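You operate a simulated robot arm through the tools that you are given. There is no shell and no other tool. Be economical: measure what you need, move in short steps, check, and stop when the job is done.

You are at the controls of a simulated robot arm. One attempt, no reset.

JOB
Test the yellow motor in the clamp and sort it by its speed.
Fine: clamp it, press test, hands off till the meter reads; open the clamp; 50 rpm or more on the green pad, less on the red pad.

The check looks at the end state, three seconds after you hand in, the way a careful person would. Anything else that was tipped, shoved, dropped, spilled or broken makes it a failure.

ROBOT AND FRAMES
A 7-joint arm with a two-finger parallel gripper, fixed in place. Base frame: the origin is at the foot of the arm, x ahead of it, y to its left, z up; the work surface is at about z = 0.78. Lengths are in m, angles in degrees, forces in N, time in s.
With the tool pointing down near the work surface it reaches from about 0.22 to 0.68 m from the base axis. Its first joint turns from -66.0 to 66.0 degrees. Payload 2.4 kg.
The TCP is the grasp point between the finger pads, 0.03 m short of the fingertips. In the tool frame z runs along the fingers and y along their closing line. The gripper opens to 0.094 m. The fingers are 0.028 m wide and 0.01 m thick; the gripper's body (0.05 by 0.096 m) begins 0.055 m behind the TCP.
Orientation is that of the tool frame in the base frame, as a unit quaternion [w, x, y, z]. With the fingers straight down and closing along the base's y, the tool's x points along the base's -x, its y along +y and its z along -z.

CONTROLS
- The arm moves only by the tool step_arm. Its arguments are lists of equal length, an entry for each row: "translation": the shift along the tool's x, y, z in m, a list of three; "turn": the turn, a rotation vector about the tool's x, y, z in degrees, a list of three; "fingers": the opening, from 0 (shut) to 1 (fully open). In form: {"translation": [[dx, dy, dz], ...], "turn": [[wx, wy, wz], ...], "fingers": [fingers, ...]}. A call has 1 to 12 rows; each row is the pose to reach, as a shift and turn from the pose commanded when the call began, along the tool's axes at that moment. Rows are played at 5 a second. More than 0.05 m and 8.6 degrees between two rows, or a gripper value outside its range, and nothing of the call is played. Where a pose cannot be reached the arm comes as near as it can. A force on the tool above 40 N (or 10 N above the force at the start of the call, whichever is more), or a blocked arm, ends the call early, and 0.2 s more pass. Each finger travels about 0.153 m/s and halts on what it meets, pressing with about 42 N; the grip force reading is that of the motor and also rises with nothing between the fingers. The clock runs only during rows and for 0.2 s after the last one: add rows that repeat a pose to give the fingers time. The reply holds the time, the measured pose of the TCP, the force on the tool along the base axes, the opening and the grip force, in the units named above and with some noise.
- Cameras (640 x 400 px; columns grow to the right, rows downward): "scene" is fixed at [0.0441, 0.4843, 1.4342]; the picture's right is [-0.65, -0.76, 0.00], its down [-0.50, 0.43, -0.75] and it looks along [0.57, -0.49, -0.66] (base axes); focal length 362 px, centre (320, 200). "wrist" rides on the gripper at [0.076, 0.014, -0.102] in the tool frame; the picture's right is [-0.18, 0.98, 0.00], its down [-0.75, -0.14, -0.64] and it looks along [-0.63, -0.12, 0.77] (tool axes); focal length 243 px, centre (320, 200). There is no depth. A picture from a camera that has moved, and an enlarged one, comes with that camera's place and axes in the base frame and with its lens.
- snapshot(camera): a new picture of that camera. The clock stands still meanwhile.
- inspect(camera, box): a new picture of the part [left, top, right, bottom] of that camera's present view, enlarged. The clock stands still meanwhile.
- sign_off(): hands the job in; it is judged then, once.

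Work in short steps. Places have to be worked out from the pictures, the camera data and where the tool is seen: move nearer, look again, correct. Check each grasp and each placing, and mend what went wrong. You have 120 turns and 84 pictures in all, those below and enlarged ones among them. Open the gripper and draw the arm clear of the work before you hand the job in, unless the task says otherwise; then end with one line.

The tools are called after "Emit:" as name(argument=value, ...) on one line, values as JSON. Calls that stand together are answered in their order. step_arm: Moves the arm, as the interface text tells. Its arguments: {"type":"object","properties":{"translation":{"type":"array"},"turn":{"type":"array"},"fingers":{"type":"array"}},"required":["translation","turn","fingers"]} The other tools are called the same way: snapshot (camera) takes a picture; inspect (camera, box) takes an enlarged picture of a part of a camera's view; sign_off () hands the job in.

At the start:

```text
time_s: 0.0
tcp_pos: [0.3379, -0.1211, 1.1163]
tcp_rot: [0.0, 0.0, 1.0, 0.0]
contact_force: [-0.4, 0.3, -0.4]
grip_width: 0.094
grasp_force: 0.1
```

scene: 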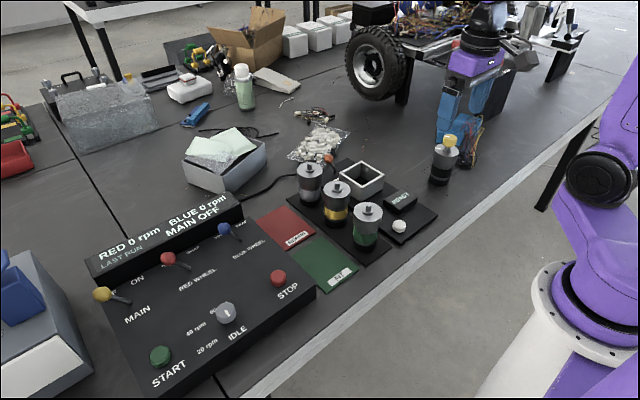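
wrist: 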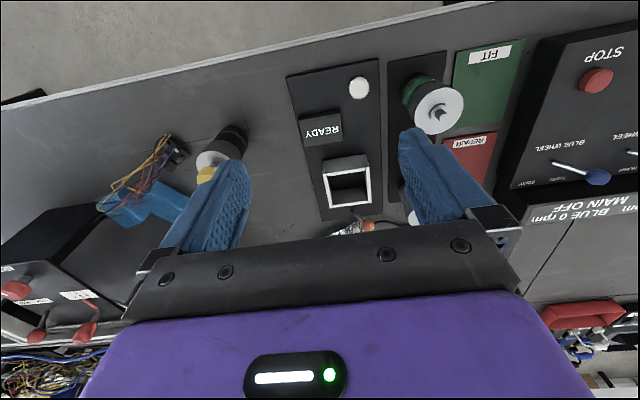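

I'll look closer at the motors, the clamp and the tester panel.

Emit:
inspect(camera="scene", box=[250, 130, 480, 290])

Emit:
inspect(camera="wrist", box=[180, 40, 540, 260])

```text
2.50 times, centred on (365, 210) of scene
camera zoom: at [0.0441, 0.4843, 1.4342], right [-0.65, -0.76, 0.0], down [-0.5, 0.43, -0.75], along [0.57, -0.49, -0.66], focal length 905 px, centre (208, 175)
```

zoom: 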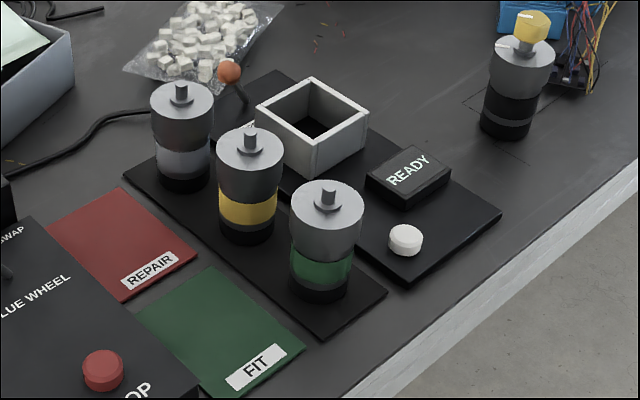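

```text
1.78 times, centred on (360, 150) of wrist
camera zoom: at [0.2622, -0.1051, 1.2185], right [0.18, 0.98, 0.0], down [0.75, -0.14, 0.64], along [0.63, -0.12, -0.77], focal length 431 px, centre (249, 289)
```

zoom: 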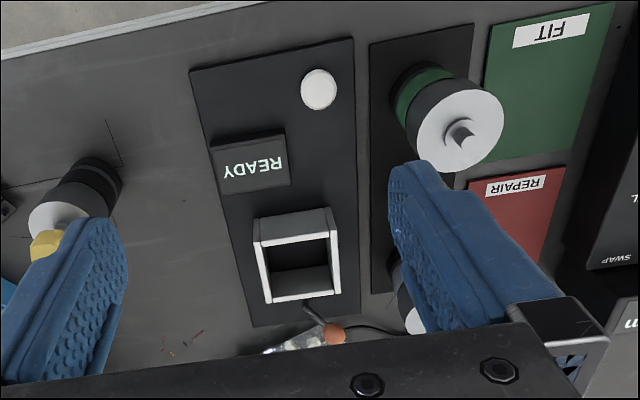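

The yellow-banded motor stands at about (0.505, 0.036), the clamp socket at about (0.57, -0.12), and the white button at about (0.39, -0.07). I'll shift the wrist camera to see the clamp and its orange lever better.

Emit:
step_arm(translation=[[0.02, 0.02, 0], [0.04, 0.04, 0], [0.06, 0.06, 0], [0.07, 0.08, 0]], turn=[[0, 0, 0], [0, 0, 0], [0, 0, 0], [0, 0, 0]], fingers=[1, 1, 1, 1])

Emit:
snapshot(camera="wrist")

Emit:
inspect(camera="scene", box=[310, 140, 430, 240])

```text
time_s: 1.0
tcp_pos: [0.2674, -0.0409, 1.1133]
tcp_rot: [0.0, 0.0, 1.0, 0.0]
contact_force: [1.1, -0.1, 0.2]
grip_width: 0.0939
grasp_force: 0.0
```

```text
79 pictures are left
camera wrist: at [0.1916, -0.0253, 1.217], right [0.18, 0.98, 0.0], down [0.75, -0.14, 0.64], along [0.63, -0.12, -0.77], focal length 243 px, centre (320, 200)
```

wrist: 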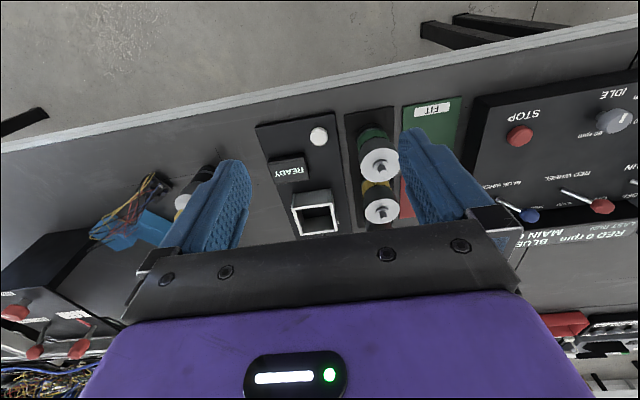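

```text
4.00 times, centred on (370, 190) of scene
camera zoom: at [0.0441, 0.4843, 1.4342], right [-0.65, -0.76, 0.0], down [-0.5, 0.43, -0.75], along [0.57, -0.49, -0.66], focal length 1448 px, centre (120, 240)
```

zoom: 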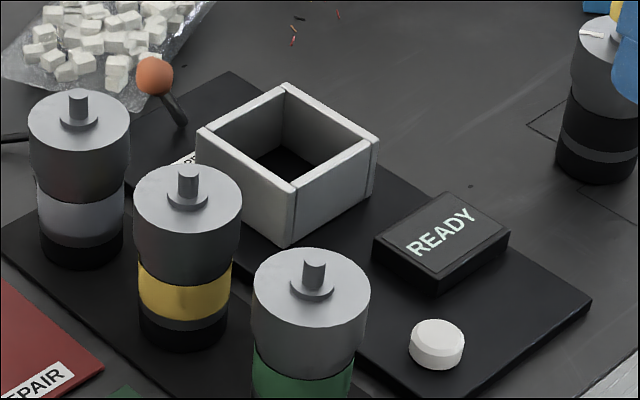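

I need to see the lever past the gripper body, so I'll move forward and stay well above the motors.

Emit:
step_arm(translation=[[-0.04, 0, 0], [-0.08, 0, 0.01], [-0.12, 0, 0.02], [-0.16, 0, 0.03], [-0.2, 0, 0.04], [-0.24, 0, 0.05], [-0.26, 0, 0.05]], turn=[[0, 0, 0], [0, 0, 0], [0, 0, 0], [0, 0, 0], [0, 0, 0], [0, 0, 0], [0, 0, 0]], fingers=[1, 1, 1, 1, 1, 1, 1])

Emit:
snapshot(camera="wrist")

```text
time_s: 2.6
tcp_pos: [0.5284, -0.0388, 1.0655]
tcp_rot: [0.0, 0.0, 1.0, 0.0]
contact_force: [0.4, -0.2, 0.0]
grip_width: 0.094
grasp_force: 0.1
```

```text
77 pictures are left
camera wrist: at [0.4516, -0.024, 1.168], right [0.18, 0.98, 0.0], down [0.75, -0.14, 0.64], along [0.63, -0.12, -0.77], focal length 243 px, centre (320, 200)
```

wrist: 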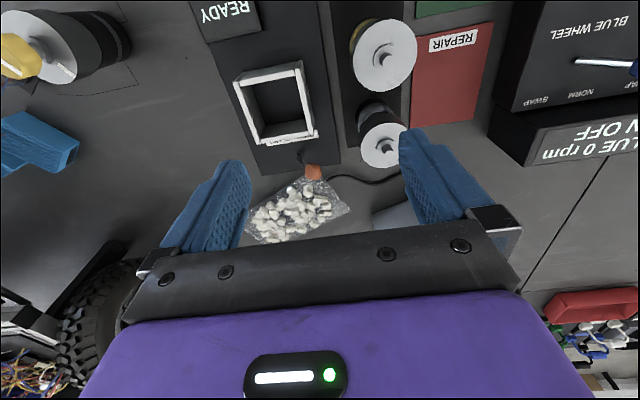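

Emit:
inspect(camera="wrist", box=[200, 0, 440, 200])

```text
2.00 times, centred on (320, 100) of wrist
camera zoom: at [0.4516, -0.024, 1.168], right [0.18, 0.98, 0.0], down [0.75, -0.14, 0.64], along [0.63, -0.12, -0.77], focal length 485 px, centre (320, 400)
```

zoom: 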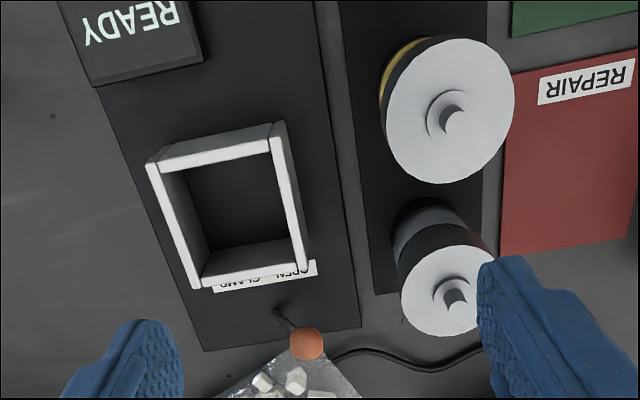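

The label reads OPEN on the +y side and CLAMP on the -y side, so the lever currently leans to OPEN. The motor is at about (0.504, 0.030) and the socket at about (0.538, -0.094). I'll move above the motor to align.

Emit:
step_arm(translation=[[0.01, 0.03, 0], [0.025, 0.069, 0], [0.025, 0.069, 0.03], [0.025, 0.069, 0.06], [0.025, 0.069, 0.06]], turn=[[0, 0, 0], [0, 0, 0], [0, 0, 0], [0, 0, 0], [0, 0, 0]], fingers=[1, 1, 1, 1, 1])

Emit:
snapshot(camera="wrist")

Emit:
snapshot(camera="scene")

```text
time_s: 3.8
tcp_pos: [0.5018, 0.0303, 1.0061]
tcp_rot: [0.0, 0.0, 1.0, 0.0]
contact_force: [0.4, 0.4, -0.2]
grip_width: 0.094
grasp_force: 0.1
```

```text
75 pictures are left
camera wrist: at [0.426, 0.0447, 1.109], right [0.18, 0.98, 0.0], down [0.75, -0.14, 0.64], along [0.63, -0.12, -0.77], focal length 243 px, centre (320, 200)
```

wrist: 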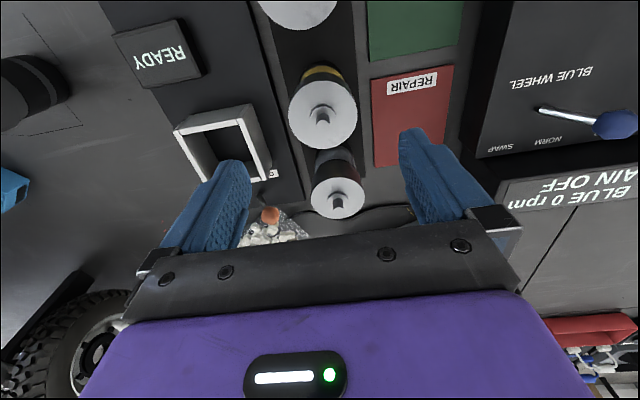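

```text
74 pictures are left
```

scene: 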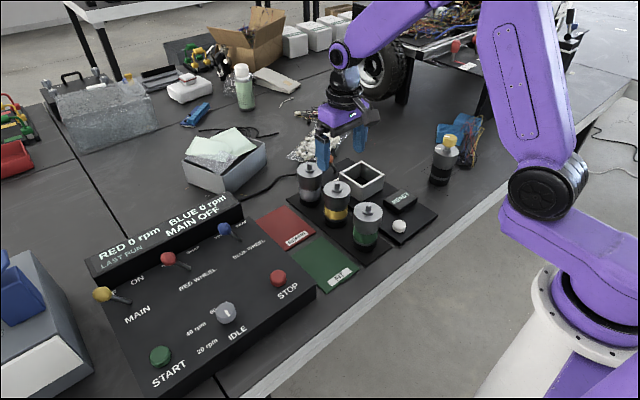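

The motor's top disc sits almost straight under the TCP, off by about 2 mm in y. I'll descend to just around the top and check again.

Emit:
step_arm(translation=[[0, 0.002, 0.03], [0, 0.002, 0.06], [0, 0.002, 0.085], [0, 0.002, 0.085]], turn=[[0, 0, 0], [0, 0, 0], [0, 0, 0], [0, 0, 0]], fingers=[1, 1, 1, 1])

Emit:
snapshot(camera="wrist")

Emit:
inspect(camera="scene", box=[270, 110, 430, 270])

```text
time_s: 4.8
tcp_pos: [0.502, 0.0316, 0.9213]
tcp_rot: [0.0, -0.001, 1.0, 0.0]
contact_force: [-1.0, -0.8, 0.6]
grip_width: 0.0941
grasp_force: 0.1
```

```text
73 pictures are left
camera wrist: at [0.4261, 0.0468, 1.0229], right [0.18, 0.98, 0.0], down [0.75, -0.14, 0.64], along [0.63, -0.12, -0.77], focal length 243 px, centre (320, 200)
```

wrist: 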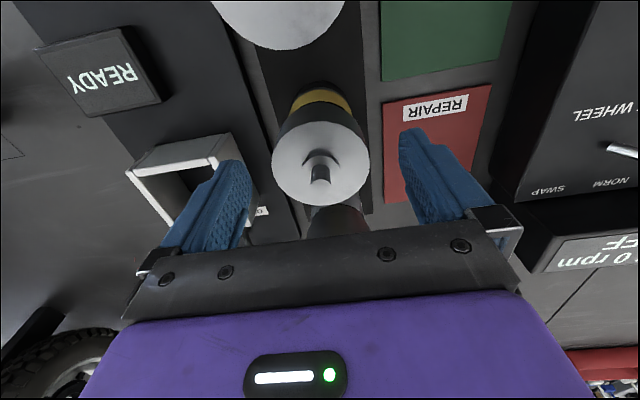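

```text
2.50 times, centred on (350, 190) of scene
camera zoom: at [0.0441, 0.4843, 1.4342], right [-0.65, -0.76, 0.0], down [-0.5, 0.43, -0.75], along [0.57, -0.49, -0.66], focal length 905 px, centre (245, 225)
```

zoom: 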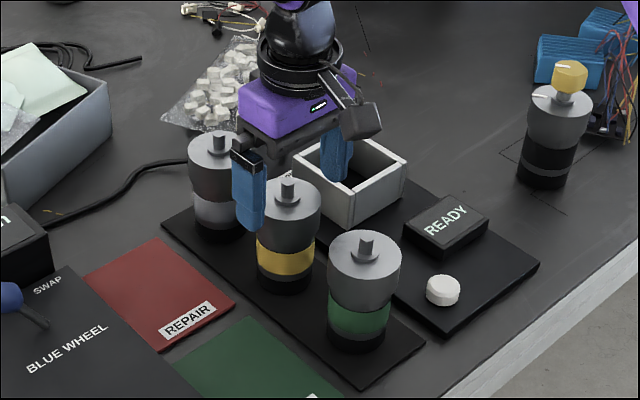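

The disc is centred between the fingers and its top is at about z = 0.90. I'll grip high so the fingertips stay above the socket wall, with the TCP near z = 0.905.

Emit:
step_arm(translation=[[0, 0, 0.016], [0, 0, 0.016], [0, 0, 0.016], [0, 0, 0.016], [0, 0, 0.016]], turn=[[0, 0, 0], [0, 0, 0], [0, 0, 0], [0, 0, 0], [0, 0, 0]], fingers=[1, 0.7, 0.5, 0.5, 0.5])

Emit:
snapshot(camera="wrist")

```text
time_s: 6.0
tcp_pos: [0.5025, 0.0303, 0.9063]
tcp_rot: [0.0, 0.0, 1.0, 0.0]
contact_force: [2.2, -2.9, 0.2]
grip_width: 0.0635
grasp_force: 42.1
```

```text
71 pictures are left
camera wrist: at [0.427, 0.0463, 1.0075], right [0.18, 0.98, 0.0], down [0.75, -0.14, 0.64], along [0.63, -0.12, -0.77], focal length 243 px, centre (320, 200)
```

wrist: 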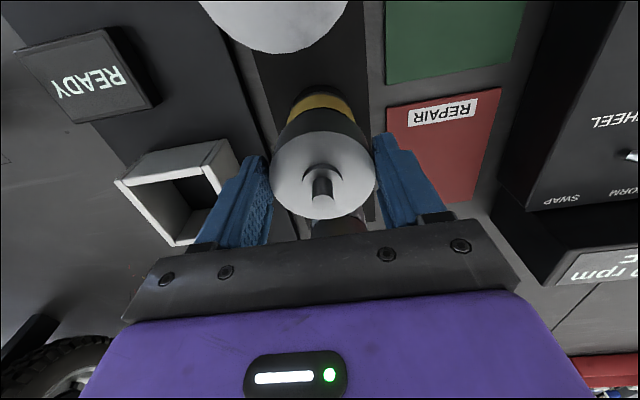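

The 63.5 mm grip width implies the top is lower than I thought (z about 0.884) and the motor centre is about 8 mm further in x (about 0.510). I'll open and regrip lower and centred.

Emit:
step_arm(translation=[[0, 0, 0], [0, 0.001, 0], [-0.008, 0.001, 0.01], [-0.008, 0.001, 0.019], [-0.008, 0.001, 0.019]], turn=[[0, 0, 0], [0, 0, 0], [0, 0, 0], [0, 0, 0], [0, 0, 0]], fingers=[0.9, 1, 1, 1, 1])

Emit:
snapshot(camera="wrist")

Emit:
inspect(camera="scene", box=[280, 130, 420, 250])

```text
time_s: 7.2
tcp_pos: [0.5091, 0.0328, 0.8854]
tcp_rot: [0.0, -0.001, 1.0, 0.001]
contact_force: [-0.1, -0.9, 0.7]
grip_width: 0.0938
grasp_force: 0.0
```

```text
70 pictures are left
camera wrist: at [0.4344, 0.0474, 0.9881], right [0.18, 0.98, 0.0], down [0.75, -0.14, 0.64], along [0.63, -0.12, -0.77], focal length 243 px, centre (320, 200)
```

wrist: 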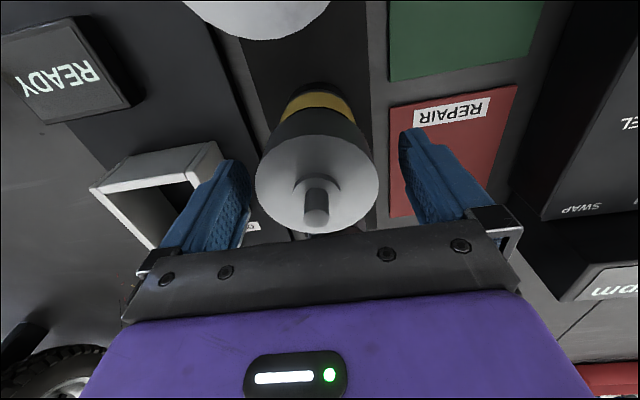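

```text
3.33 times, centred on (350, 190) of scene
camera zoom: at [0.0441, 0.4843, 1.4342], right [-0.65, -0.76, 0.0], down [-0.5, 0.43, -0.75], along [0.57, -0.49, -0.66], focal length 1206 px, centre (220, 233)
```

zoom: 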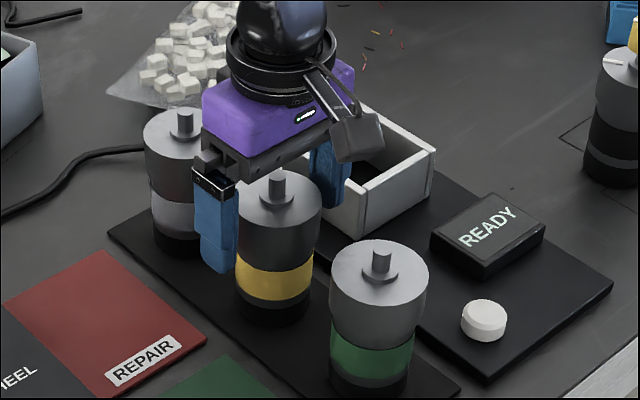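

Now centred, with the fingertips about 30 mm below the top. I'll grip and lift slightly.

Emit:
step_arm(translation=[[0, -0.0015, 0], [0, -0.0015, 0], [0, -0.0015, 0], [0, -0.0015, 0], [0, -0.0015, -0.02], [0, -0.0015, -0.04]], turn=[[0, 0, 0], [0, 0, 0], [0, 0, 0], [0, 0, 0], [0, 0, 0], [0, 0, 0]], fingers=[0.7, 0.5, 0.5, 0.5, 0.5, 0.5])

Emit:
inspect(camera="scene", box=[280, 110, 440, 250])

Emit:
snapshot(camera="wrist")

```text
time_s: 8.6
tcp_pos: [0.5098, 0.031, 0.9281]
tcp_rot: [0.0, -0.001, 1.0, 0.0]
contact_force: [-0.4, 1.1, -0.8]
grip_width: 0.0469
grasp_force: 0.4
```

```text
2.86 times, centred on (360, 180) of scene
camera zoom: at [0.0441, 0.4843, 1.4342], right [-0.65, -0.76, 0.0], down [-0.5, 0.43, -0.75], along [0.57, -0.49, -0.66], focal length 1034 px, centre (206, 257)
```

zoom: 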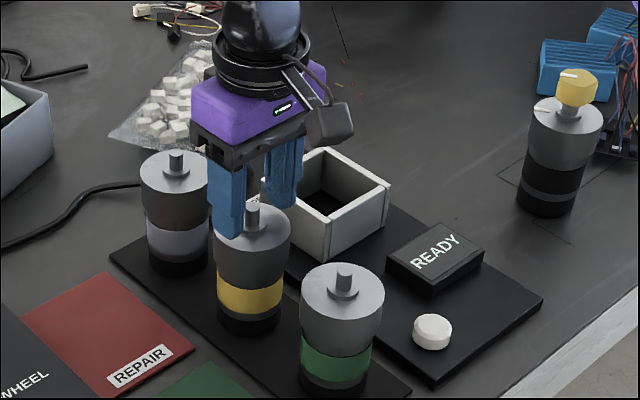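

```text
67 pictures are left
camera wrist: at [0.4349, 0.0459, 1.0293], right [0.18, 0.98, 0.0], down [0.75, -0.14, 0.64], along [0.63, -0.12, -0.77], focal length 243 px, centre (320, 200)
```

wrist: 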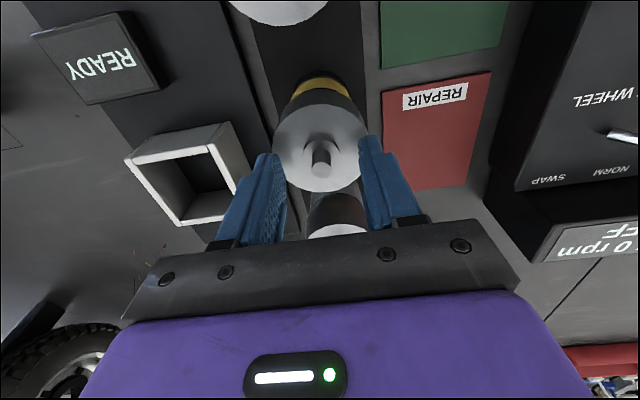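

The fingers slipped off: they closed to 47 mm with no load, and the motor still stands in its place. I'll go back down, close with a full command, and read the grip before lifting.

Emit:
step_arm(translation=[[0, 0, -0.01], [0, 0, -0.01], [0.002, 0, 0.02], [0.002, 0, 0.046], [0.002, 0, 0.046]], turn=[[0, 0, 0], [0, 0, 0], [0, 0, 0], [0, 0, 0], [0, 0, 0]], fingers=[0.8, 1, 1, 1, 1])

Emit:
step_arm(translation=[[0, 0, 0], [0, 0, 0], [0, 0, 0], [0, 0, 0]], turn=[[0, 0, 0], [0, 0, 0], [0, 0, 0], [0, 0, 0]], fingers=[0.7, 0.4, 0.2, 0.2])

Emit:
snapshot(camera="wrist")

Emit:
inspect(camera="scene", box=[290, 130, 390, 230])

```text
time_s: 9.8
tcp_pos: [0.5101, 0.0314, 0.8788]
tcp_rot: [0.0, 0.0, 1.0, 0.0]
contact_force: [0.2, -0.3, 0.3]
grip_width: 0.0939
grasp_force: 0.0
```

```text
time_s: 10.8
tcp_pos: [0.5102, 0.0297, 0.8805]
tcp_rot: [0.0, -0.001, 1.0, 0.0]
contact_force: [0.2, -2.1, -0.3]
grip_width: 0.0642
grasp_force: 41.9
```

```text
66 pictures are left
camera wrist: at [0.4341, 0.0466, 0.9817], right [0.18, 0.98, 0.0], down [0.75, -0.14, 0.64], along [0.63, -0.12, -0.77], focal length 243 px, centre (320, 200)
```

wrist: 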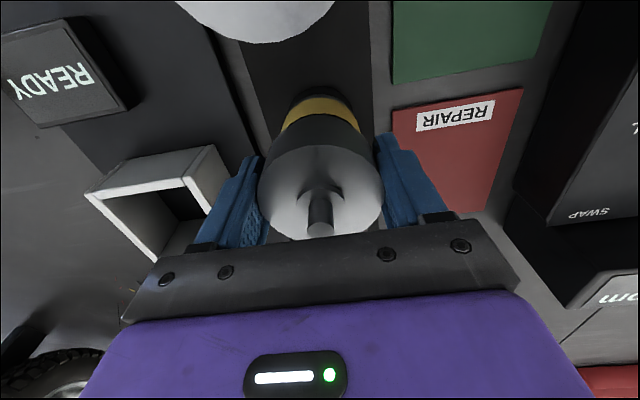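

```text
4.00 times, centred on (340, 180) of scene
camera zoom: at [0.0441, 0.4843, 1.4342], right [-0.65, -0.76, 0.0], down [-0.5, 0.43, -0.75], along [0.57, -0.49, -0.66], focal length 1448 px, centre (240, 280)
```

zoom: 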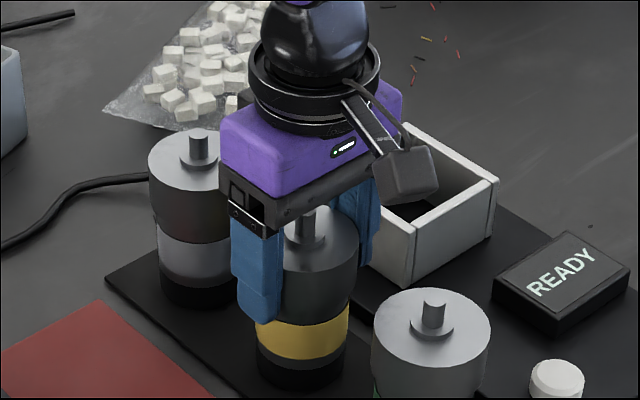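

The grip is solid at 64 mm and 42 N. I'll lift slowly and check that it holds.

Emit:
step_arm(translation=[[0, 0, -0.002], [0, 0, -0.005], [0, 0, -0.009], [0, 0, -0.013], [0, 0, -0.015]], turn=[[0, 0, 0], [0, 0, 0], [0, 0, 0], [0, 0, 0], [0, 0, 0]], fingers=[0.2, 0.2, 0.2, 0.2, 0.2])

Emit:
snapshot(camera="wrist")

Emit:
inspect(camera="scene", box=[290, 130, 390, 230])

```text
time_s: 12.0
tcp_pos: [0.5098, 0.0307, 0.8946]
tcp_rot: [0.001, 0.0, 1.0, 0.0]
contact_force: [0.0, 0.1, -8.2]
grip_width: 0.0641
grasp_force: 41.9
```

```text
64 pictures are left
camera wrist: at [0.4333, 0.0454, 0.9974], right [0.18, 0.98, 0.0], down [0.75, -0.14, 0.64], along [0.63, -0.12, -0.77], focal length 243 px, centre (320, 200)
```

wrist: 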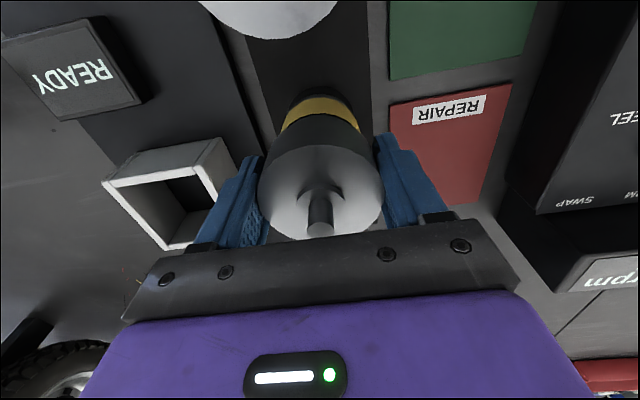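

```text
4.00 times, centred on (340, 180) of scene
camera zoom: at [0.0442, 0.4843, 1.4342], right [-0.65, -0.76, 0.0], down [-0.5, 0.43, -0.75], along [0.57, -0.49, -0.66], focal length 1448 px, centre (240, 280)
```

zoom: 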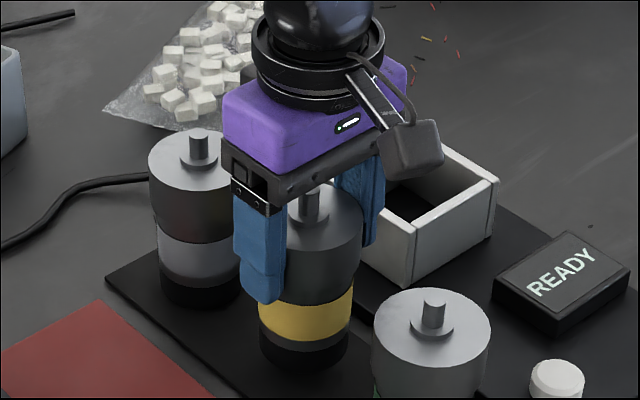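

Holding: the load is 8 N and the motor did not shift in the fingers. I'll raise it slowly above the socket height, then carry it toward the socket at about (0.55, -0.10).

Emit:
step_arm(translation=[[0, 0, -0.01], [0, 0, -0.025], [0, 0, -0.04], [0, 0, -0.055], [0, 0, -0.07], [0, 0, -0.08], [0, 0, -0.08]], turn=[[0, 0, 0], [0, 0, 0], [0, 0, 0], [0, 0, 0], [0, 0, 0], [0, 0, 0], [0, 0, 0]], fingers=[0.2, 0.2, 0.2, 0.2, 0.2, 0.2, 0.2])

Emit:
step_arm(translation=[[-0.003, -0.01, 0], [-0.008, -0.03, 0], [-0.014, -0.05, 0], [-0.02, -0.07, 0], [-0.026, -0.09, 0], [-0.032, -0.11, 0], [-0.038, -0.125, 0], [-0.04, -0.133, 0], [-0.04, -0.133, 0]], turn=[[0, 0, 0], [0, 0, 0], [0, 0, 0], [0, 0, 0], [0, 0, 0], [0, 0, 0], [0, 0, 0], [0, 0, 0], [0, 0, 0]], fingers=[0.2, 0.2, 0.2, 0.2, 0.2, 0.2, 0.2, 0.2, 0.2])

Emit:
snapshot(camera="wrist")

Emit:
inspect(camera="scene", box=[310, 120, 410, 220])

```text
time_s: 13.6
tcp_pos: [0.5097, 0.0301, 0.9754]
tcp_rot: [0.0, 0.0, 1.0, 0.0]
contact_force: [-0.1, -0.3, -8.9]
grip_width: 0.0641
grasp_force: 42.0
```

```text
time_s: 15.6
tcp_pos: [0.5481, -0.1041, 0.9751]
tcp_rot: [0.001, -0.001, 1.0, 0.0]
contact_force: [0.3, 0.9, -8.5]
grip_width: 0.064
grasp_force: 41.9
```

```text
62 pictures are left
camera wrist: at [0.4723, -0.0881, 1.0768], right [0.18, 0.98, 0.0], down [0.75, -0.14, 0.64], along [0.63, -0.12, -0.77], focal length 243 px, centre (320, 200)
```

wrist: 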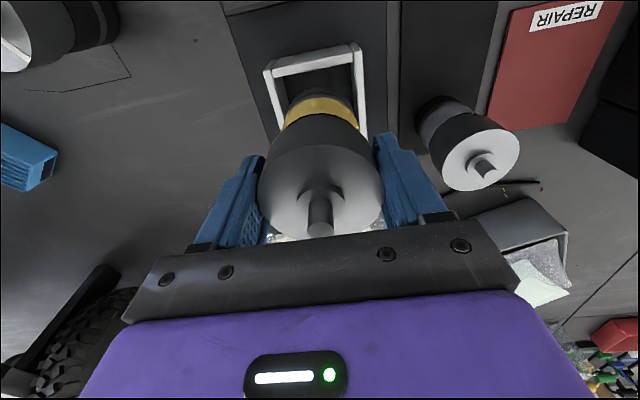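

```text
4.00 times, centred on (360, 170) of scene
camera zoom: at [0.0443, 0.4843, 1.4342], right [-0.65, -0.76, 0.0], down [-0.5, 0.43, -0.75], along [0.57, -0.49, -0.66], focal length 1448 px, centre (160, 320)
```

zoom: 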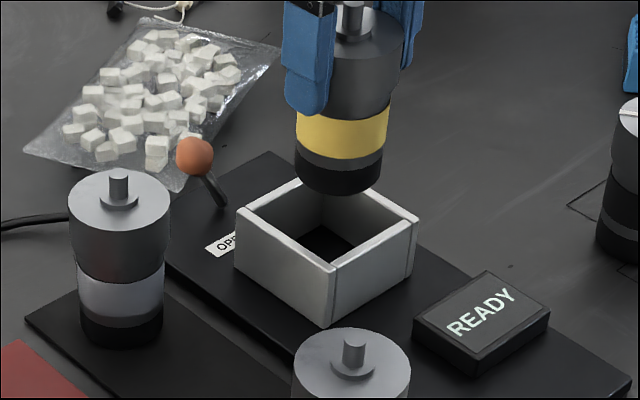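

Very close alignment. I'll zoom in to refine the socket edges relative to the held motor.

Emit:
inspect(camera="wrist", box=[240, 20, 400, 150])

Emit:
inspect(camera="scene", box=[335, 145, 395, 205])

```text
3.08 times, centred on (320, 85) of wrist
camera zoom: at [0.4723, -0.0881, 1.0768], right [0.18, 0.98, 0.0], down [0.75, -0.14, 0.64], along [0.63, -0.12, -0.77], focal length 746 px, centre (320, 554)
```

zoom: 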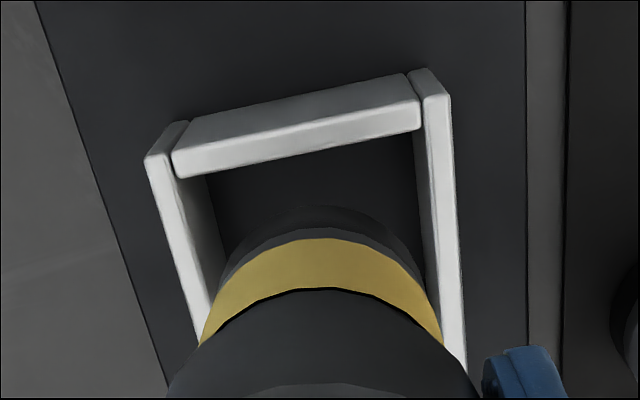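

```text
6.67 times, centred on (365, 175) of scene
camera zoom: at [0.0443, 0.4843, 1.4342], right [-0.65, -0.76, 0.0], down [-0.5, 0.43, -0.75], along [0.57, -0.49, -0.66], focal length 2413 px, centre (20, 367)
```

zoom: 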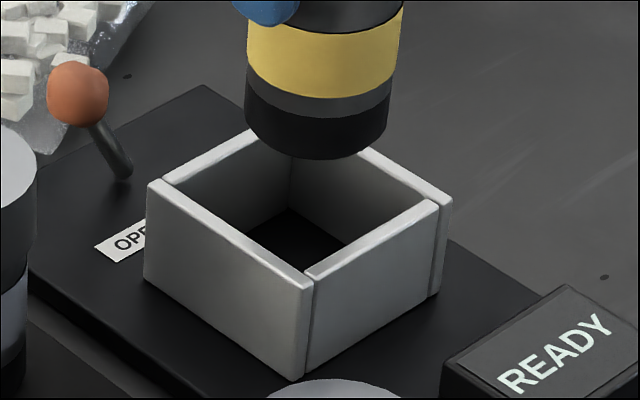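

The estimates put the socket centre about 2–3 mm further in +x and +y from here. I'll shift and lower to just above the rim, then look again.

Emit:
step_arm(translation=[[-0.0025, 0.0025, 0.0], [-0.0025, 0.0025, 0.01], [-0.0025, 0.0025, 0.02], [-0.0025, 0.0025, 0.026], [-0.0025, 0.0025, 0.026]], turn=[[0, 0, 0], [0, 0, 0], [0, 0, 0], [0, 0, 0], [0, 0, 0]], fingers=[0.2, 0.2, 0.2, 0.2, 0.2])

Emit:
inspect(camera="wrist", box=[240, 20, 400, 150])

Emit:
inspect(camera="scene", box=[335, 145, 395, 205])

```text
time_s: 16.8
tcp_pos: [0.5514, -0.1023, 0.9507]
tcp_rot: [0.0, 0.0, 1.0, 0.0]
contact_force: [0.4, 0.0, -7.6]
grip_width: 0.0642
grasp_force: 41.9
```

```text
3.08 times, centred on (320, 85) of wrist
camera zoom: at [0.4755, -0.0856, 1.052], right [0.18, 0.98, 0.0], down [0.75, -0.14, 0.64], along [0.63, -0.12, -0.77], focal length 746 px, centre (320, 554)
```

zoom: 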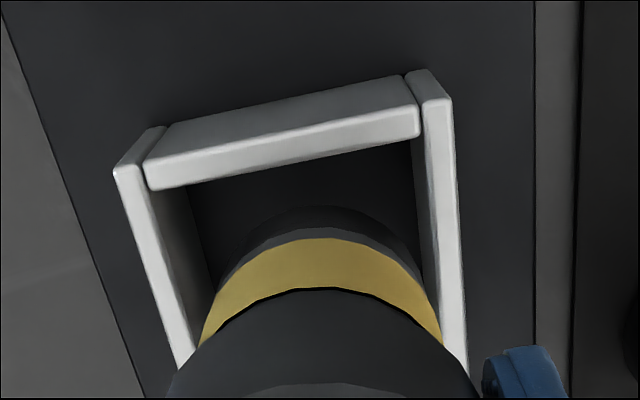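

```text
6.67 times, centred on (365, 175) of scene
camera zoom: at [0.0443, 0.4843, 1.4342], right [-0.65, -0.76, 0.0], down [-0.5, 0.43, -0.75], along [0.57, -0.49, -0.66], focal length 2413 px, centre (20, 367)
```

zoom: 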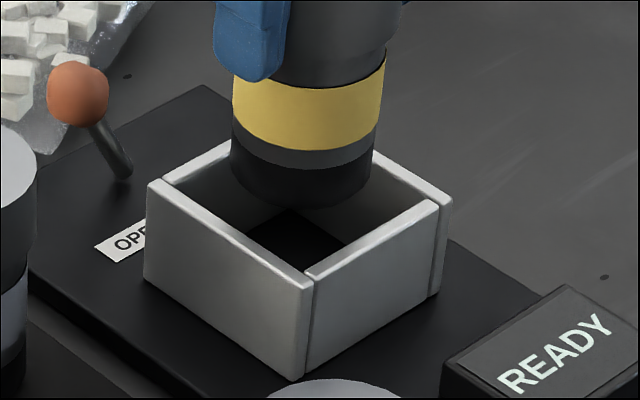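

The socket opening centre computes to about (0.551, -0.1015), which matches the TCP within about 1 mm. I'll lower slowly into the opening and watch the force.

Emit:
step_arm(translation=[[0, 0, 0.005], [0, 0, 0.01], [0, 0, 0.015], [0, 0, 0.02], [0, 0, 0.02]], turn=[[0, 0, 0], [0, 0, 0], [0, 0, 0], [0, 0, 0], [0, 0, 0]], fingers=[0.2, 0.2, 0.2, 0.2, 0.2])

Emit:
inspect(camera="wrist", box=[240, 20, 400, 150])

Emit:
inspect(camera="scene", box=[335, 145, 395, 205])

```text
time_s: 18.0
tcp_pos: [0.5492, -0.0992, 0.9298]
tcp_rot: [-0.001, -0.001, 1.0, 0.0]
contact_force: [-0.3, -0.4, -8.2]
grip_width: 0.0639
grasp_force: 42.2
```

```text
3.08 times, centred on (320, 85) of wrist
camera zoom: at [0.475, -0.0858, 1.0319], right [0.18, 0.98, 0.0], down [0.75, -0.14, 0.64], along [0.63, -0.12, -0.77], focal length 746 px, centre (320, 554)
```

zoom: 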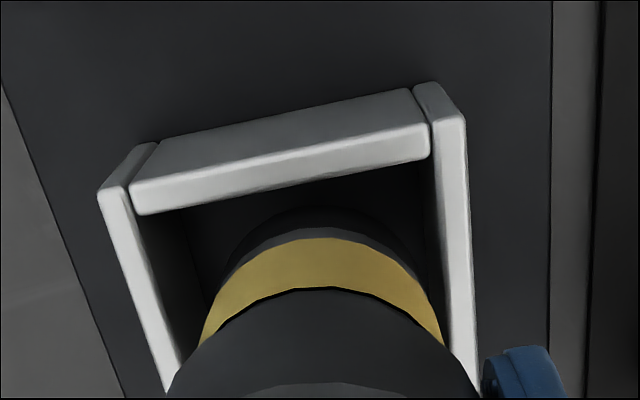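

```text
6.67 times, centred on (365, 175) of scene
camera zoom: at [0.0443, 0.4843, 1.4342], right [-0.65, -0.76, 0.0], down [-0.5, 0.43, -0.75], along [0.57, -0.49, -0.66], focal length 2413 px, centre (20, 367)
```

zoom: 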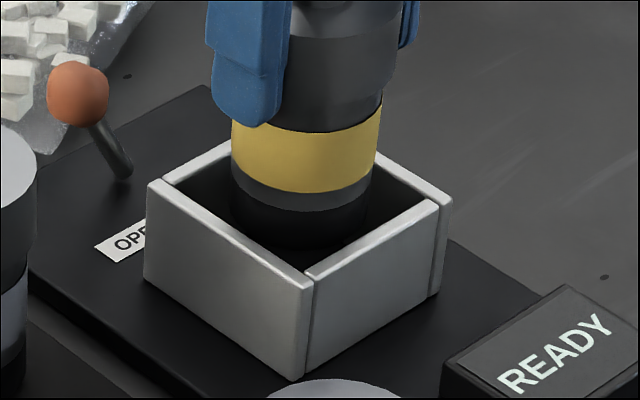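

The motor enters freely. I'll continue lowering slowly.

Emit:
step_arm(translation=[[0, 0, 0.006], [0, 0, 0.012], [0, 0, 0.018], [0, 0, 0.024], [0, 0, 0.03], [0, 0, 0.035], [0, 0, 0.04], [0, 0, 0.04]], turn=[[0, 0, 0], [0, 0, 0], [0, 0, 0], [0, 0, 0], [0, 0, 0], [0, 0, 0], [0, 0, 0], [0, 0, 0]], fingers=[0.2, 0.2, 0.2, 0.2, 0.2, 0.2, 0.2, 0.2])

Emit:
inspect(camera="wrist", box=[200, 20, 440, 250])

Emit:
inspect(camera="scene", box=[335, 135, 395, 205])

```text
time_s: 19.8
tcp_pos: [0.5516, -0.1007, 0.8892]
tcp_rot: [0.0, 0.0, 1.0, 0.0]
contact_force: [0.5, 0.3, -8.4]
grip_width: 0.0641
grasp_force: 41.3
```

```text
1.74 times, centred on (320, 135) of wrist
camera zoom: at [0.4759, -0.0851, 0.9909], right [0.18, 0.98, 0.0], down [0.75, -0.14, 0.64], along [0.63, -0.12, -0.77], focal length 422 px, centre (320, 313)
```

zoom: 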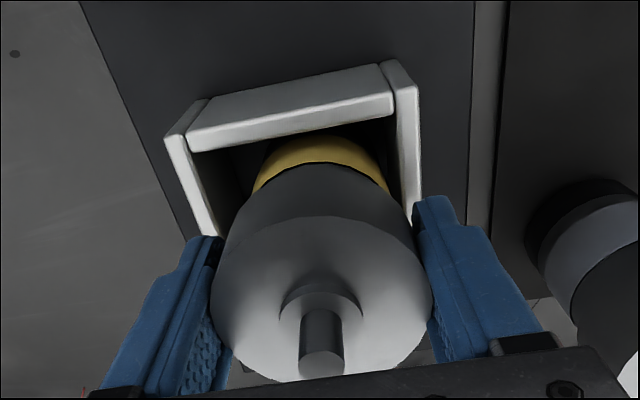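

```text
5.71 times, centred on (365, 170) of scene
camera zoom: at [0.0443, 0.4843, 1.4342], right [-0.65, -0.76, 0.0], down [-0.5, 0.43, -0.75], along [0.57, -0.49, -0.66], focal length 2068 px, centre (63, 371)
```

zoom: 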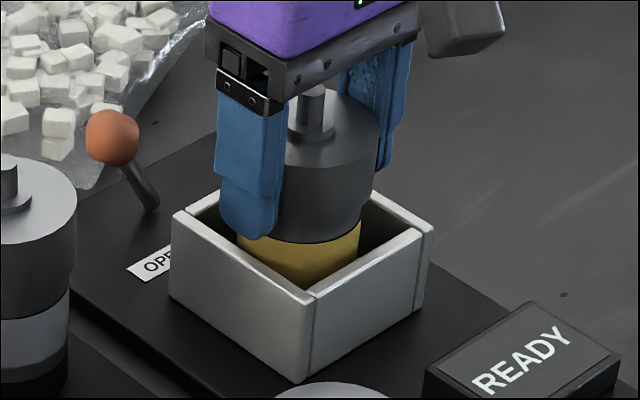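

Emit:
step_arm(translation=[[0, 0, 0.002], [0, 0, 0.004], [0, 0, 0.006], [0, 0, 0.007]], turn=[[0, 0, 0], [0, 0, 0], [0, 0, 0], [0, 0, 0]], fingers=[0.2, 0.2, 0.2, 0.2])

Emit:
inspect(camera="scene", box=[335, 135, 395, 205])

```text
time_s: 20.8
tcp_pos: [0.554, -0.0997, 0.8833]
tcp_rot: [0.004, -0.001, 1.0, -0.001]
contact_force: [3.4, 1.3, 29.8]
grip_width: 0.0637
grasp_force: 42.1
```

```text
5.71 times, centred on (365, 170) of scene
camera zoom: at [0.0437, 0.4844, 1.4342], right [-0.65, -0.76, 0.0], down [-0.5, 0.43, -0.75], along [0.57, -0.49, -0.66], focal length 2068 px, centre (63, 371)
```

zoom: 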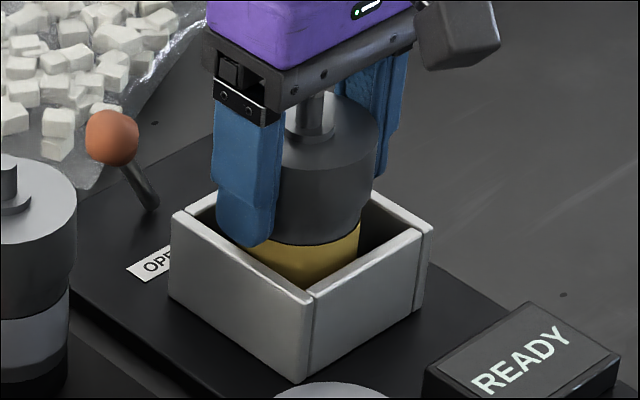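

It made contact at z about 0.884, so the motor is standing on the socket floor. I'll relax 2 mm upward and open slowly.

Emit:
step_arm(translation=[[0, 0, -0.003], [0, 0, -0.004], [0, 0, -0.004]], turn=[[0, 0, 0], [0, 0, 0], [0, 0, 0]], fingers=[0.2, 0.2, 0.2])

Emit:
step_arm(translation=[[0, 0, 0], [0, 0, 0], [0, 0, 0], [0, 0, 0]], turn=[[0, 0, 0], [0, 0, 0], [0, 0, 0], [0, 0, 0]], fingers=[0.68, 0.72, 0.8, 0.8])

Emit:
inspect(camera="scene", box=[335, 135, 395, 205])

Emit:
snapshot(camera="wrist")

```text
time_s: 21.6
tcp_pos: [0.5482, -0.1006, 0.8839]
tcp_rot: [-0.003, 0.0, 1.0, 0.001]
contact_force: [0.2, -0.2, -10.0]
grip_width: 0.0634
grasp_force: 41.9
```

```text
time_s: 22.6
tcp_pos: [0.5505, -0.0998, 0.8855]
tcp_rot: [0.0, 0.0, 1.0, 0.0]
contact_force: [-0.8, 0.3, 0.1]
grip_width: 0.0751
grasp_force: 0.1
```

```text
5.71 times, centred on (365, 170) of scene
camera zoom: at [0.0441, 0.4843, 1.4342], right [-0.65, -0.76, 0.0], down [-0.5, 0.43, -0.75], along [0.57, -0.49, -0.66], focal length 2068 px, centre (63, 371)
```

zoom: 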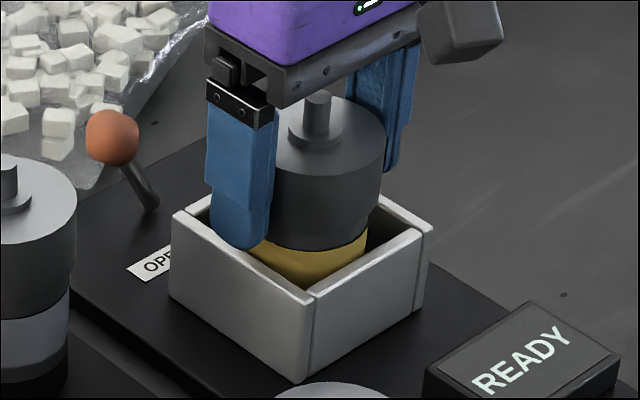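

```text
50 pictures are left
camera wrist: at [0.4756, -0.0846, 0.9881], right [0.18, 0.98, 0.0], down [0.75, -0.14, 0.64], along [0.63, -0.12, -0.77], focal length 243 px, centre (320, 200)
```

wrist: 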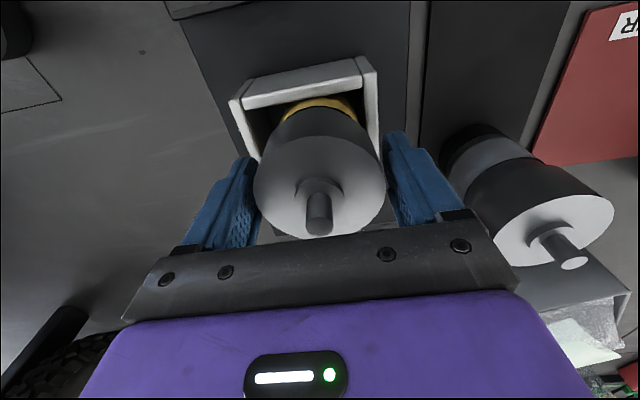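

The motor is released and standing in the socket. I'll open fully and rise straight up, then look at the lever.

Emit:
step_arm(translation=[[0, 0, -0.005], [0, 0, -0.02], [0, 0, -0.045], [0, 0, -0.08], [0, 0, -0.11], [0, 0, -0.13]], turn=[[0, 0, 0], [0, 0, 0], [0, 0, 0], [0, 0, 0], [0, 0, 0], [0, 0, 0]], fingers=[0.9, 0.95, 1, 1, 1, 1])

Emit:
snapshot(camera="wrist")

Emit:
inspect(camera="scene", box=[320, 130, 440, 230])

```text
time_s: 24.0
tcp_pos: [0.5497, -0.1007, 1.0166]
tcp_rot: [0.0, -0.001, 1.0, 0.001]
contact_force: [0.3, -0.2, -0.8]
grip_width: 0.0941
grasp_force: 0.0
```

```text
49 pictures are left
camera wrist: at [0.4747, -0.0852, 1.119], right [0.18, 0.98, 0.0], down [0.75, -0.14, 0.64], along [0.63, -0.12, -0.77], focal length 243 px, centre (320, 200)
```

wrist: 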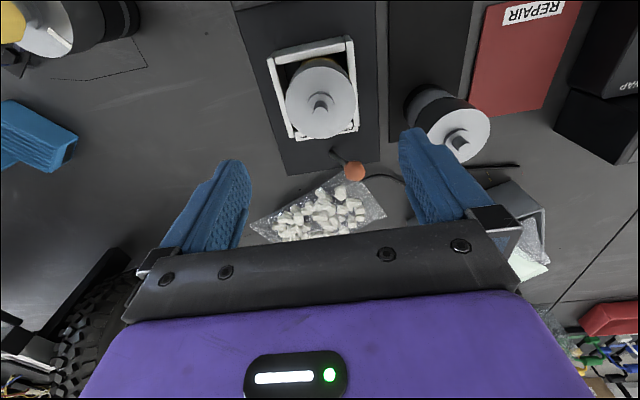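

```text
4.00 times, centred on (380, 180) of scene
camera zoom: at [0.0441, 0.4843, 1.4342], right [-0.65, -0.76, 0.0], down [-0.5, 0.43, -0.75], along [0.57, -0.49, -0.66], focal length 1448 px, centre (80, 280)
```

zoom: 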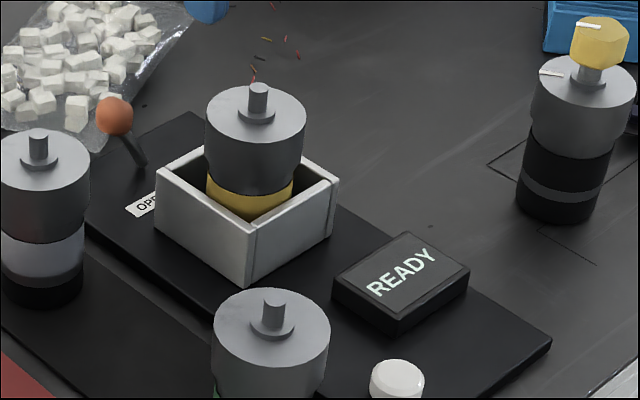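

The lever ball is at about (0.655, -0.072, 0.85) and its pivot at about (0.648, -0.098), leaning to OPEN (+y). I'll close the fingers and come down on its +y side.

Emit:
step_arm(translation=[[-0.03, 0.02, 0], [-0.06, 0.04, 0], [-0.09, 0.06, 0], [-0.106, 0.068, 0], [-0.106, 0.068, 0.03], [-0.106, 0.068, 0.07], [-0.106, 0.068, 0.1], [-0.106, 0.068, 0.1]], turn=[[0, 0, 0], [0, 0, 0], [0, 0, 0], [0, 0, 0], [0, 0, 0], [0, 0, 0], [0, 0, 0], [0, 0, 0]], fingers=[0.6, 0.2, 0, 0, 0, 0, 0, 0])

Emit:
snapshot(camera="wrist")

Emit:
inspect(camera="scene", box=[280, 110, 400, 210])

```text
time_s: 25.8
tcp_pos: [0.6573, -0.032, 0.9159]
tcp_rot: [-0.001, 0.0, 1.0, 0.001]
contact_force: [-0.9, -0.7, 0.0]
grip_width: 0.0
grasp_force: 32.9
```

```text
47 pictures are left
camera wrist: at [0.5819, -0.0175, 1.0169], right [0.18, 0.98, 0.0], down [0.75, -0.14, 0.64], along [0.63, -0.12, -0.77], focal length 243 px, centre (320, 200)
```

wrist: 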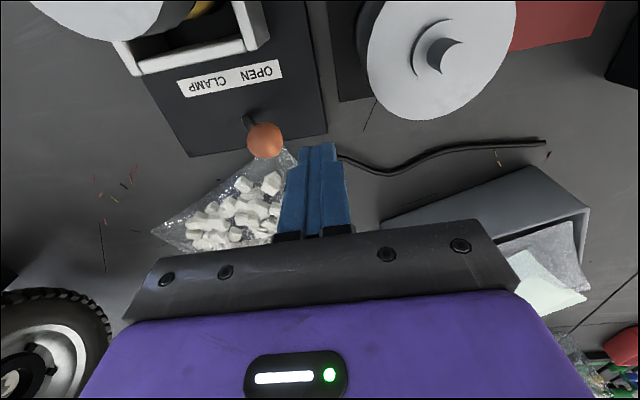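

```text
4.00 times, centred on (340, 160) of scene
camera zoom: at [0.0441, 0.4843, 1.4342], right [-0.65, -0.76, 0.0], down [-0.5, 0.43, -0.75], along [0.57, -0.49, -0.66], focal length 1448 px, centre (240, 360)
```

zoom: 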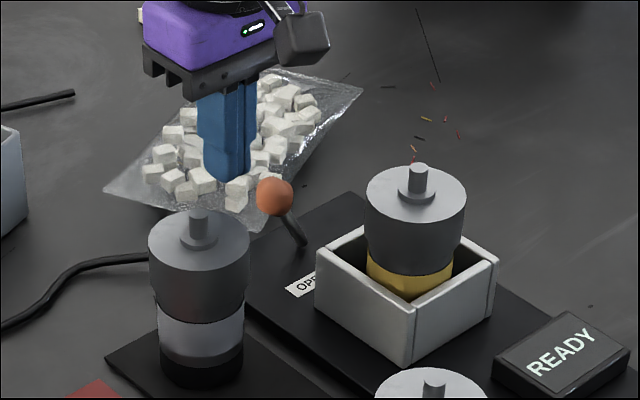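

The ball is confirmed at (0.655, -0.072, 0.848), radius about 13 mm. I'll lower the fingertips to ball height on its +y side, then sweep toward CLAMP (-y).

Emit:
step_arm(translation=[[0, 0, 0.025], [0, 0, 0.047], [0, 0, 0.047]], turn=[[0, 0, 0], [0, 0, 0], [0, 0, 0]], fingers=[0, 0, 0])

Emit:
step_arm(translation=[[0, -0.01, 0], [0, -0.018, 0], [0, -0.026, 0], [0, -0.034, 0], [0, -0.042, 0], [0, -0.05, 0], [0, -0.058, 0], [0, -0.066, 0], [0, -0.07, 0]], turn=[[0, 0, 0], [0, 0, 0], [0, 0, 0], [0, 0, 0], [0, 0, 0], [0, 0, 0], [0, 0, 0], [0, 0, 0], [0, 0, 0]], fingers=[0, 0, 0, 0, 0, 0, 0, 0, 0])

Emit:
snapshot(camera="wrist")

Emit:
inspect(camera="scene", box=[280, 110, 400, 210])

```text
time_s: 26.6
tcp_pos: [0.6575, -0.0328, 0.869]
tcp_rot: [0.001, 0.0, 1.0, 0.0]
contact_force: [-0.1, 0.4, 0.3]
grip_width: 0.0
grasp_force: 33.0
```

```text
time_s: 28.6
tcp_pos: [0.6581, -0.1016, 0.8703]
tcp_rot: [0.0, 0.0, 1.0, 0.0]
contact_force: [0.1, -0.6, 0.5]
grip_width: 0.0
grasp_force: 33.4
```

```text
45 pictures are left
camera wrist: at [0.5821, -0.0872, 0.9713], right [0.18, 0.98, 0.0], down [0.75, -0.14, 0.64], along [0.63, -0.12, -0.77], focal length 243 px, centre (320, 200)
```

wrist: 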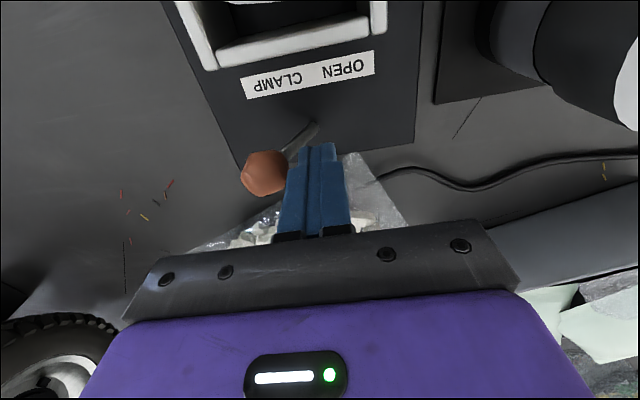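

```text
4.00 times, centred on (340, 160) of scene
camera zoom: at [0.0441, 0.4843, 1.4342], right [-0.65, -0.76, 0.0], down [-0.5, 0.43, -0.75], along [0.57, -0.49, -0.66], focal length 1448 px, centre (240, 360)
```

zoom: 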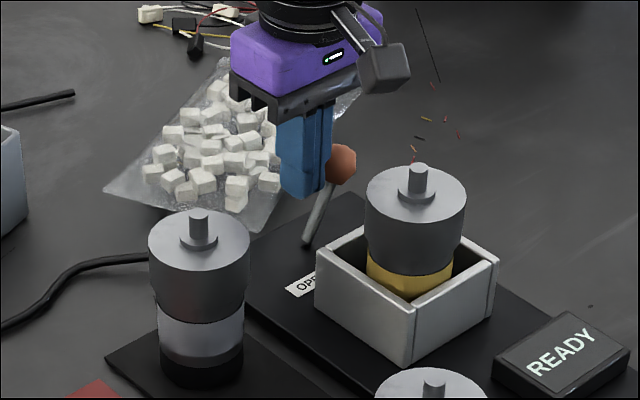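

The lever swung past upright to the CLAMP side. I'll nudge a little further to see whether it is at its stop.

Emit:
step_arm(translation=[[0, -0.004, 0], [0, -0.008, 0], [0, -0.012, 0], [0, -0.012, 0]], turn=[[0, 0, 0], [0, 0, 0], [0, 0, 0], [0, 0, 0]], fingers=[0, 0, 0, 0])

Emit:
snapshot(camera="wrist")

```text
time_s: 29.6
tcp_pos: [0.6586, -0.1096, 0.869]
tcp_rot: [-0.001, -0.003, 1.0, 0.002]
contact_force: [-1.2, 21.9, 0.5]
grip_width: 0.0
grasp_force: 32.6
```

```text
43 pictures are left
camera wrist: at [0.5821, -0.0947, 0.9714], right [0.18, 0.98, 0.0], down [0.76, -0.14, 0.64], along [0.63, -0.11, -0.77], focal length 243 px, centre (320, 200)
```

wrist: 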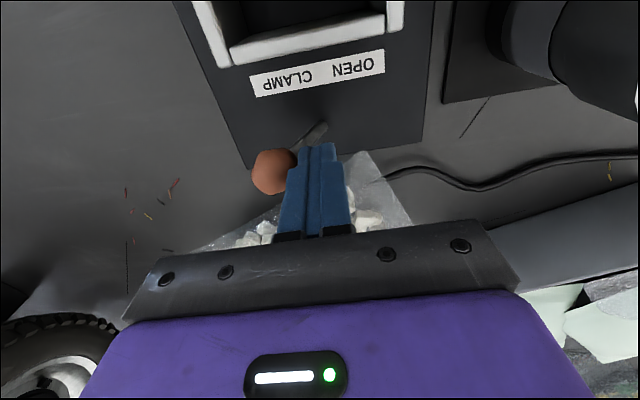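

The lever is at its stop, with 22 N of resistance. I'll back off and rise, then check the clamp.

Emit:
step_arm(translation=[[0, 0.012, 0], [0, 0.025, 0], [0, 0.03, -0.03], [0, 0.03, -0.07], [0.02, 0.03, -0.11], [0.05, 0.03, -0.13], [0.08, 0.03, -0.13], [0.11, 0.03, -0.13]], turn=[[0, 0, 0], [0, 0, 0], [0, 0, 0], [0, 0, 0], [0, 0, 0], [0, 0, 0], [0, 0, 0], [0, 0, 0]], fingers=[0, 0, 0, 0, 0, 0, 0, 0])

Emit:
snapshot(camera="wrist")

Emit:
inspect(camera="scene", box=[320, 130, 440, 230])

```text
time_s: 31.4
tcp_pos: [0.5456, -0.0846, 1.0012]
tcp_rot: [-0.001, 0.0, 1.0, 0.0]
contact_force: [-0.3, 0.7, -0.1]
grip_width: 0.0
grasp_force: 33.3
```

```text
42 pictures are left
camera wrist: at [0.47, -0.0697, 1.1031], right [0.18, 0.98, 0.0], down [0.75, -0.14, 0.64], along [0.63, -0.12, -0.77], focal length 243 px, centre (320, 200)
```

wrist: 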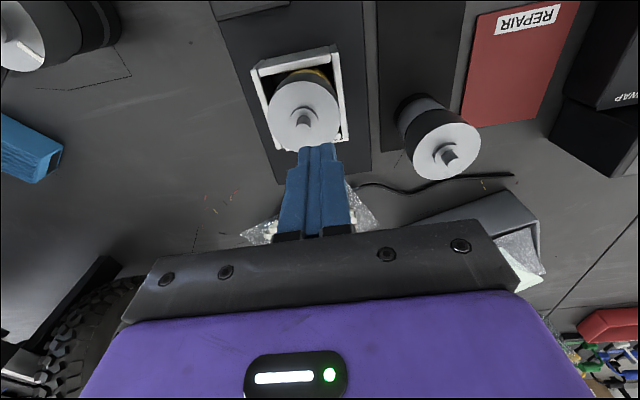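

```text
4.00 times, centred on (380, 180) of scene
camera zoom: at [0.0441, 0.4843, 1.4342], right [-0.65, -0.76, 0.0], down [-0.5, 0.43, -0.75], along [0.57, -0.49, -0.66], focal length 1448 px, centre (80, 280)
```

zoom: 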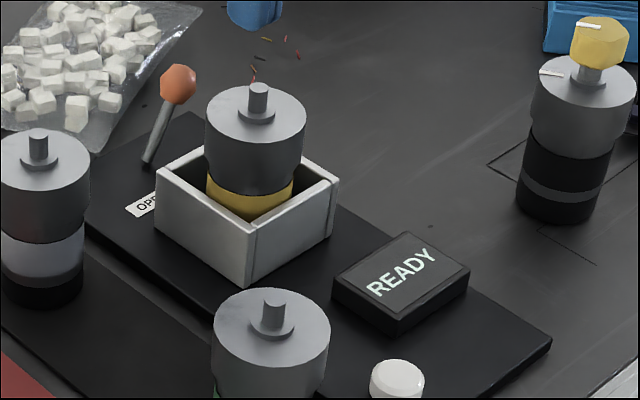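

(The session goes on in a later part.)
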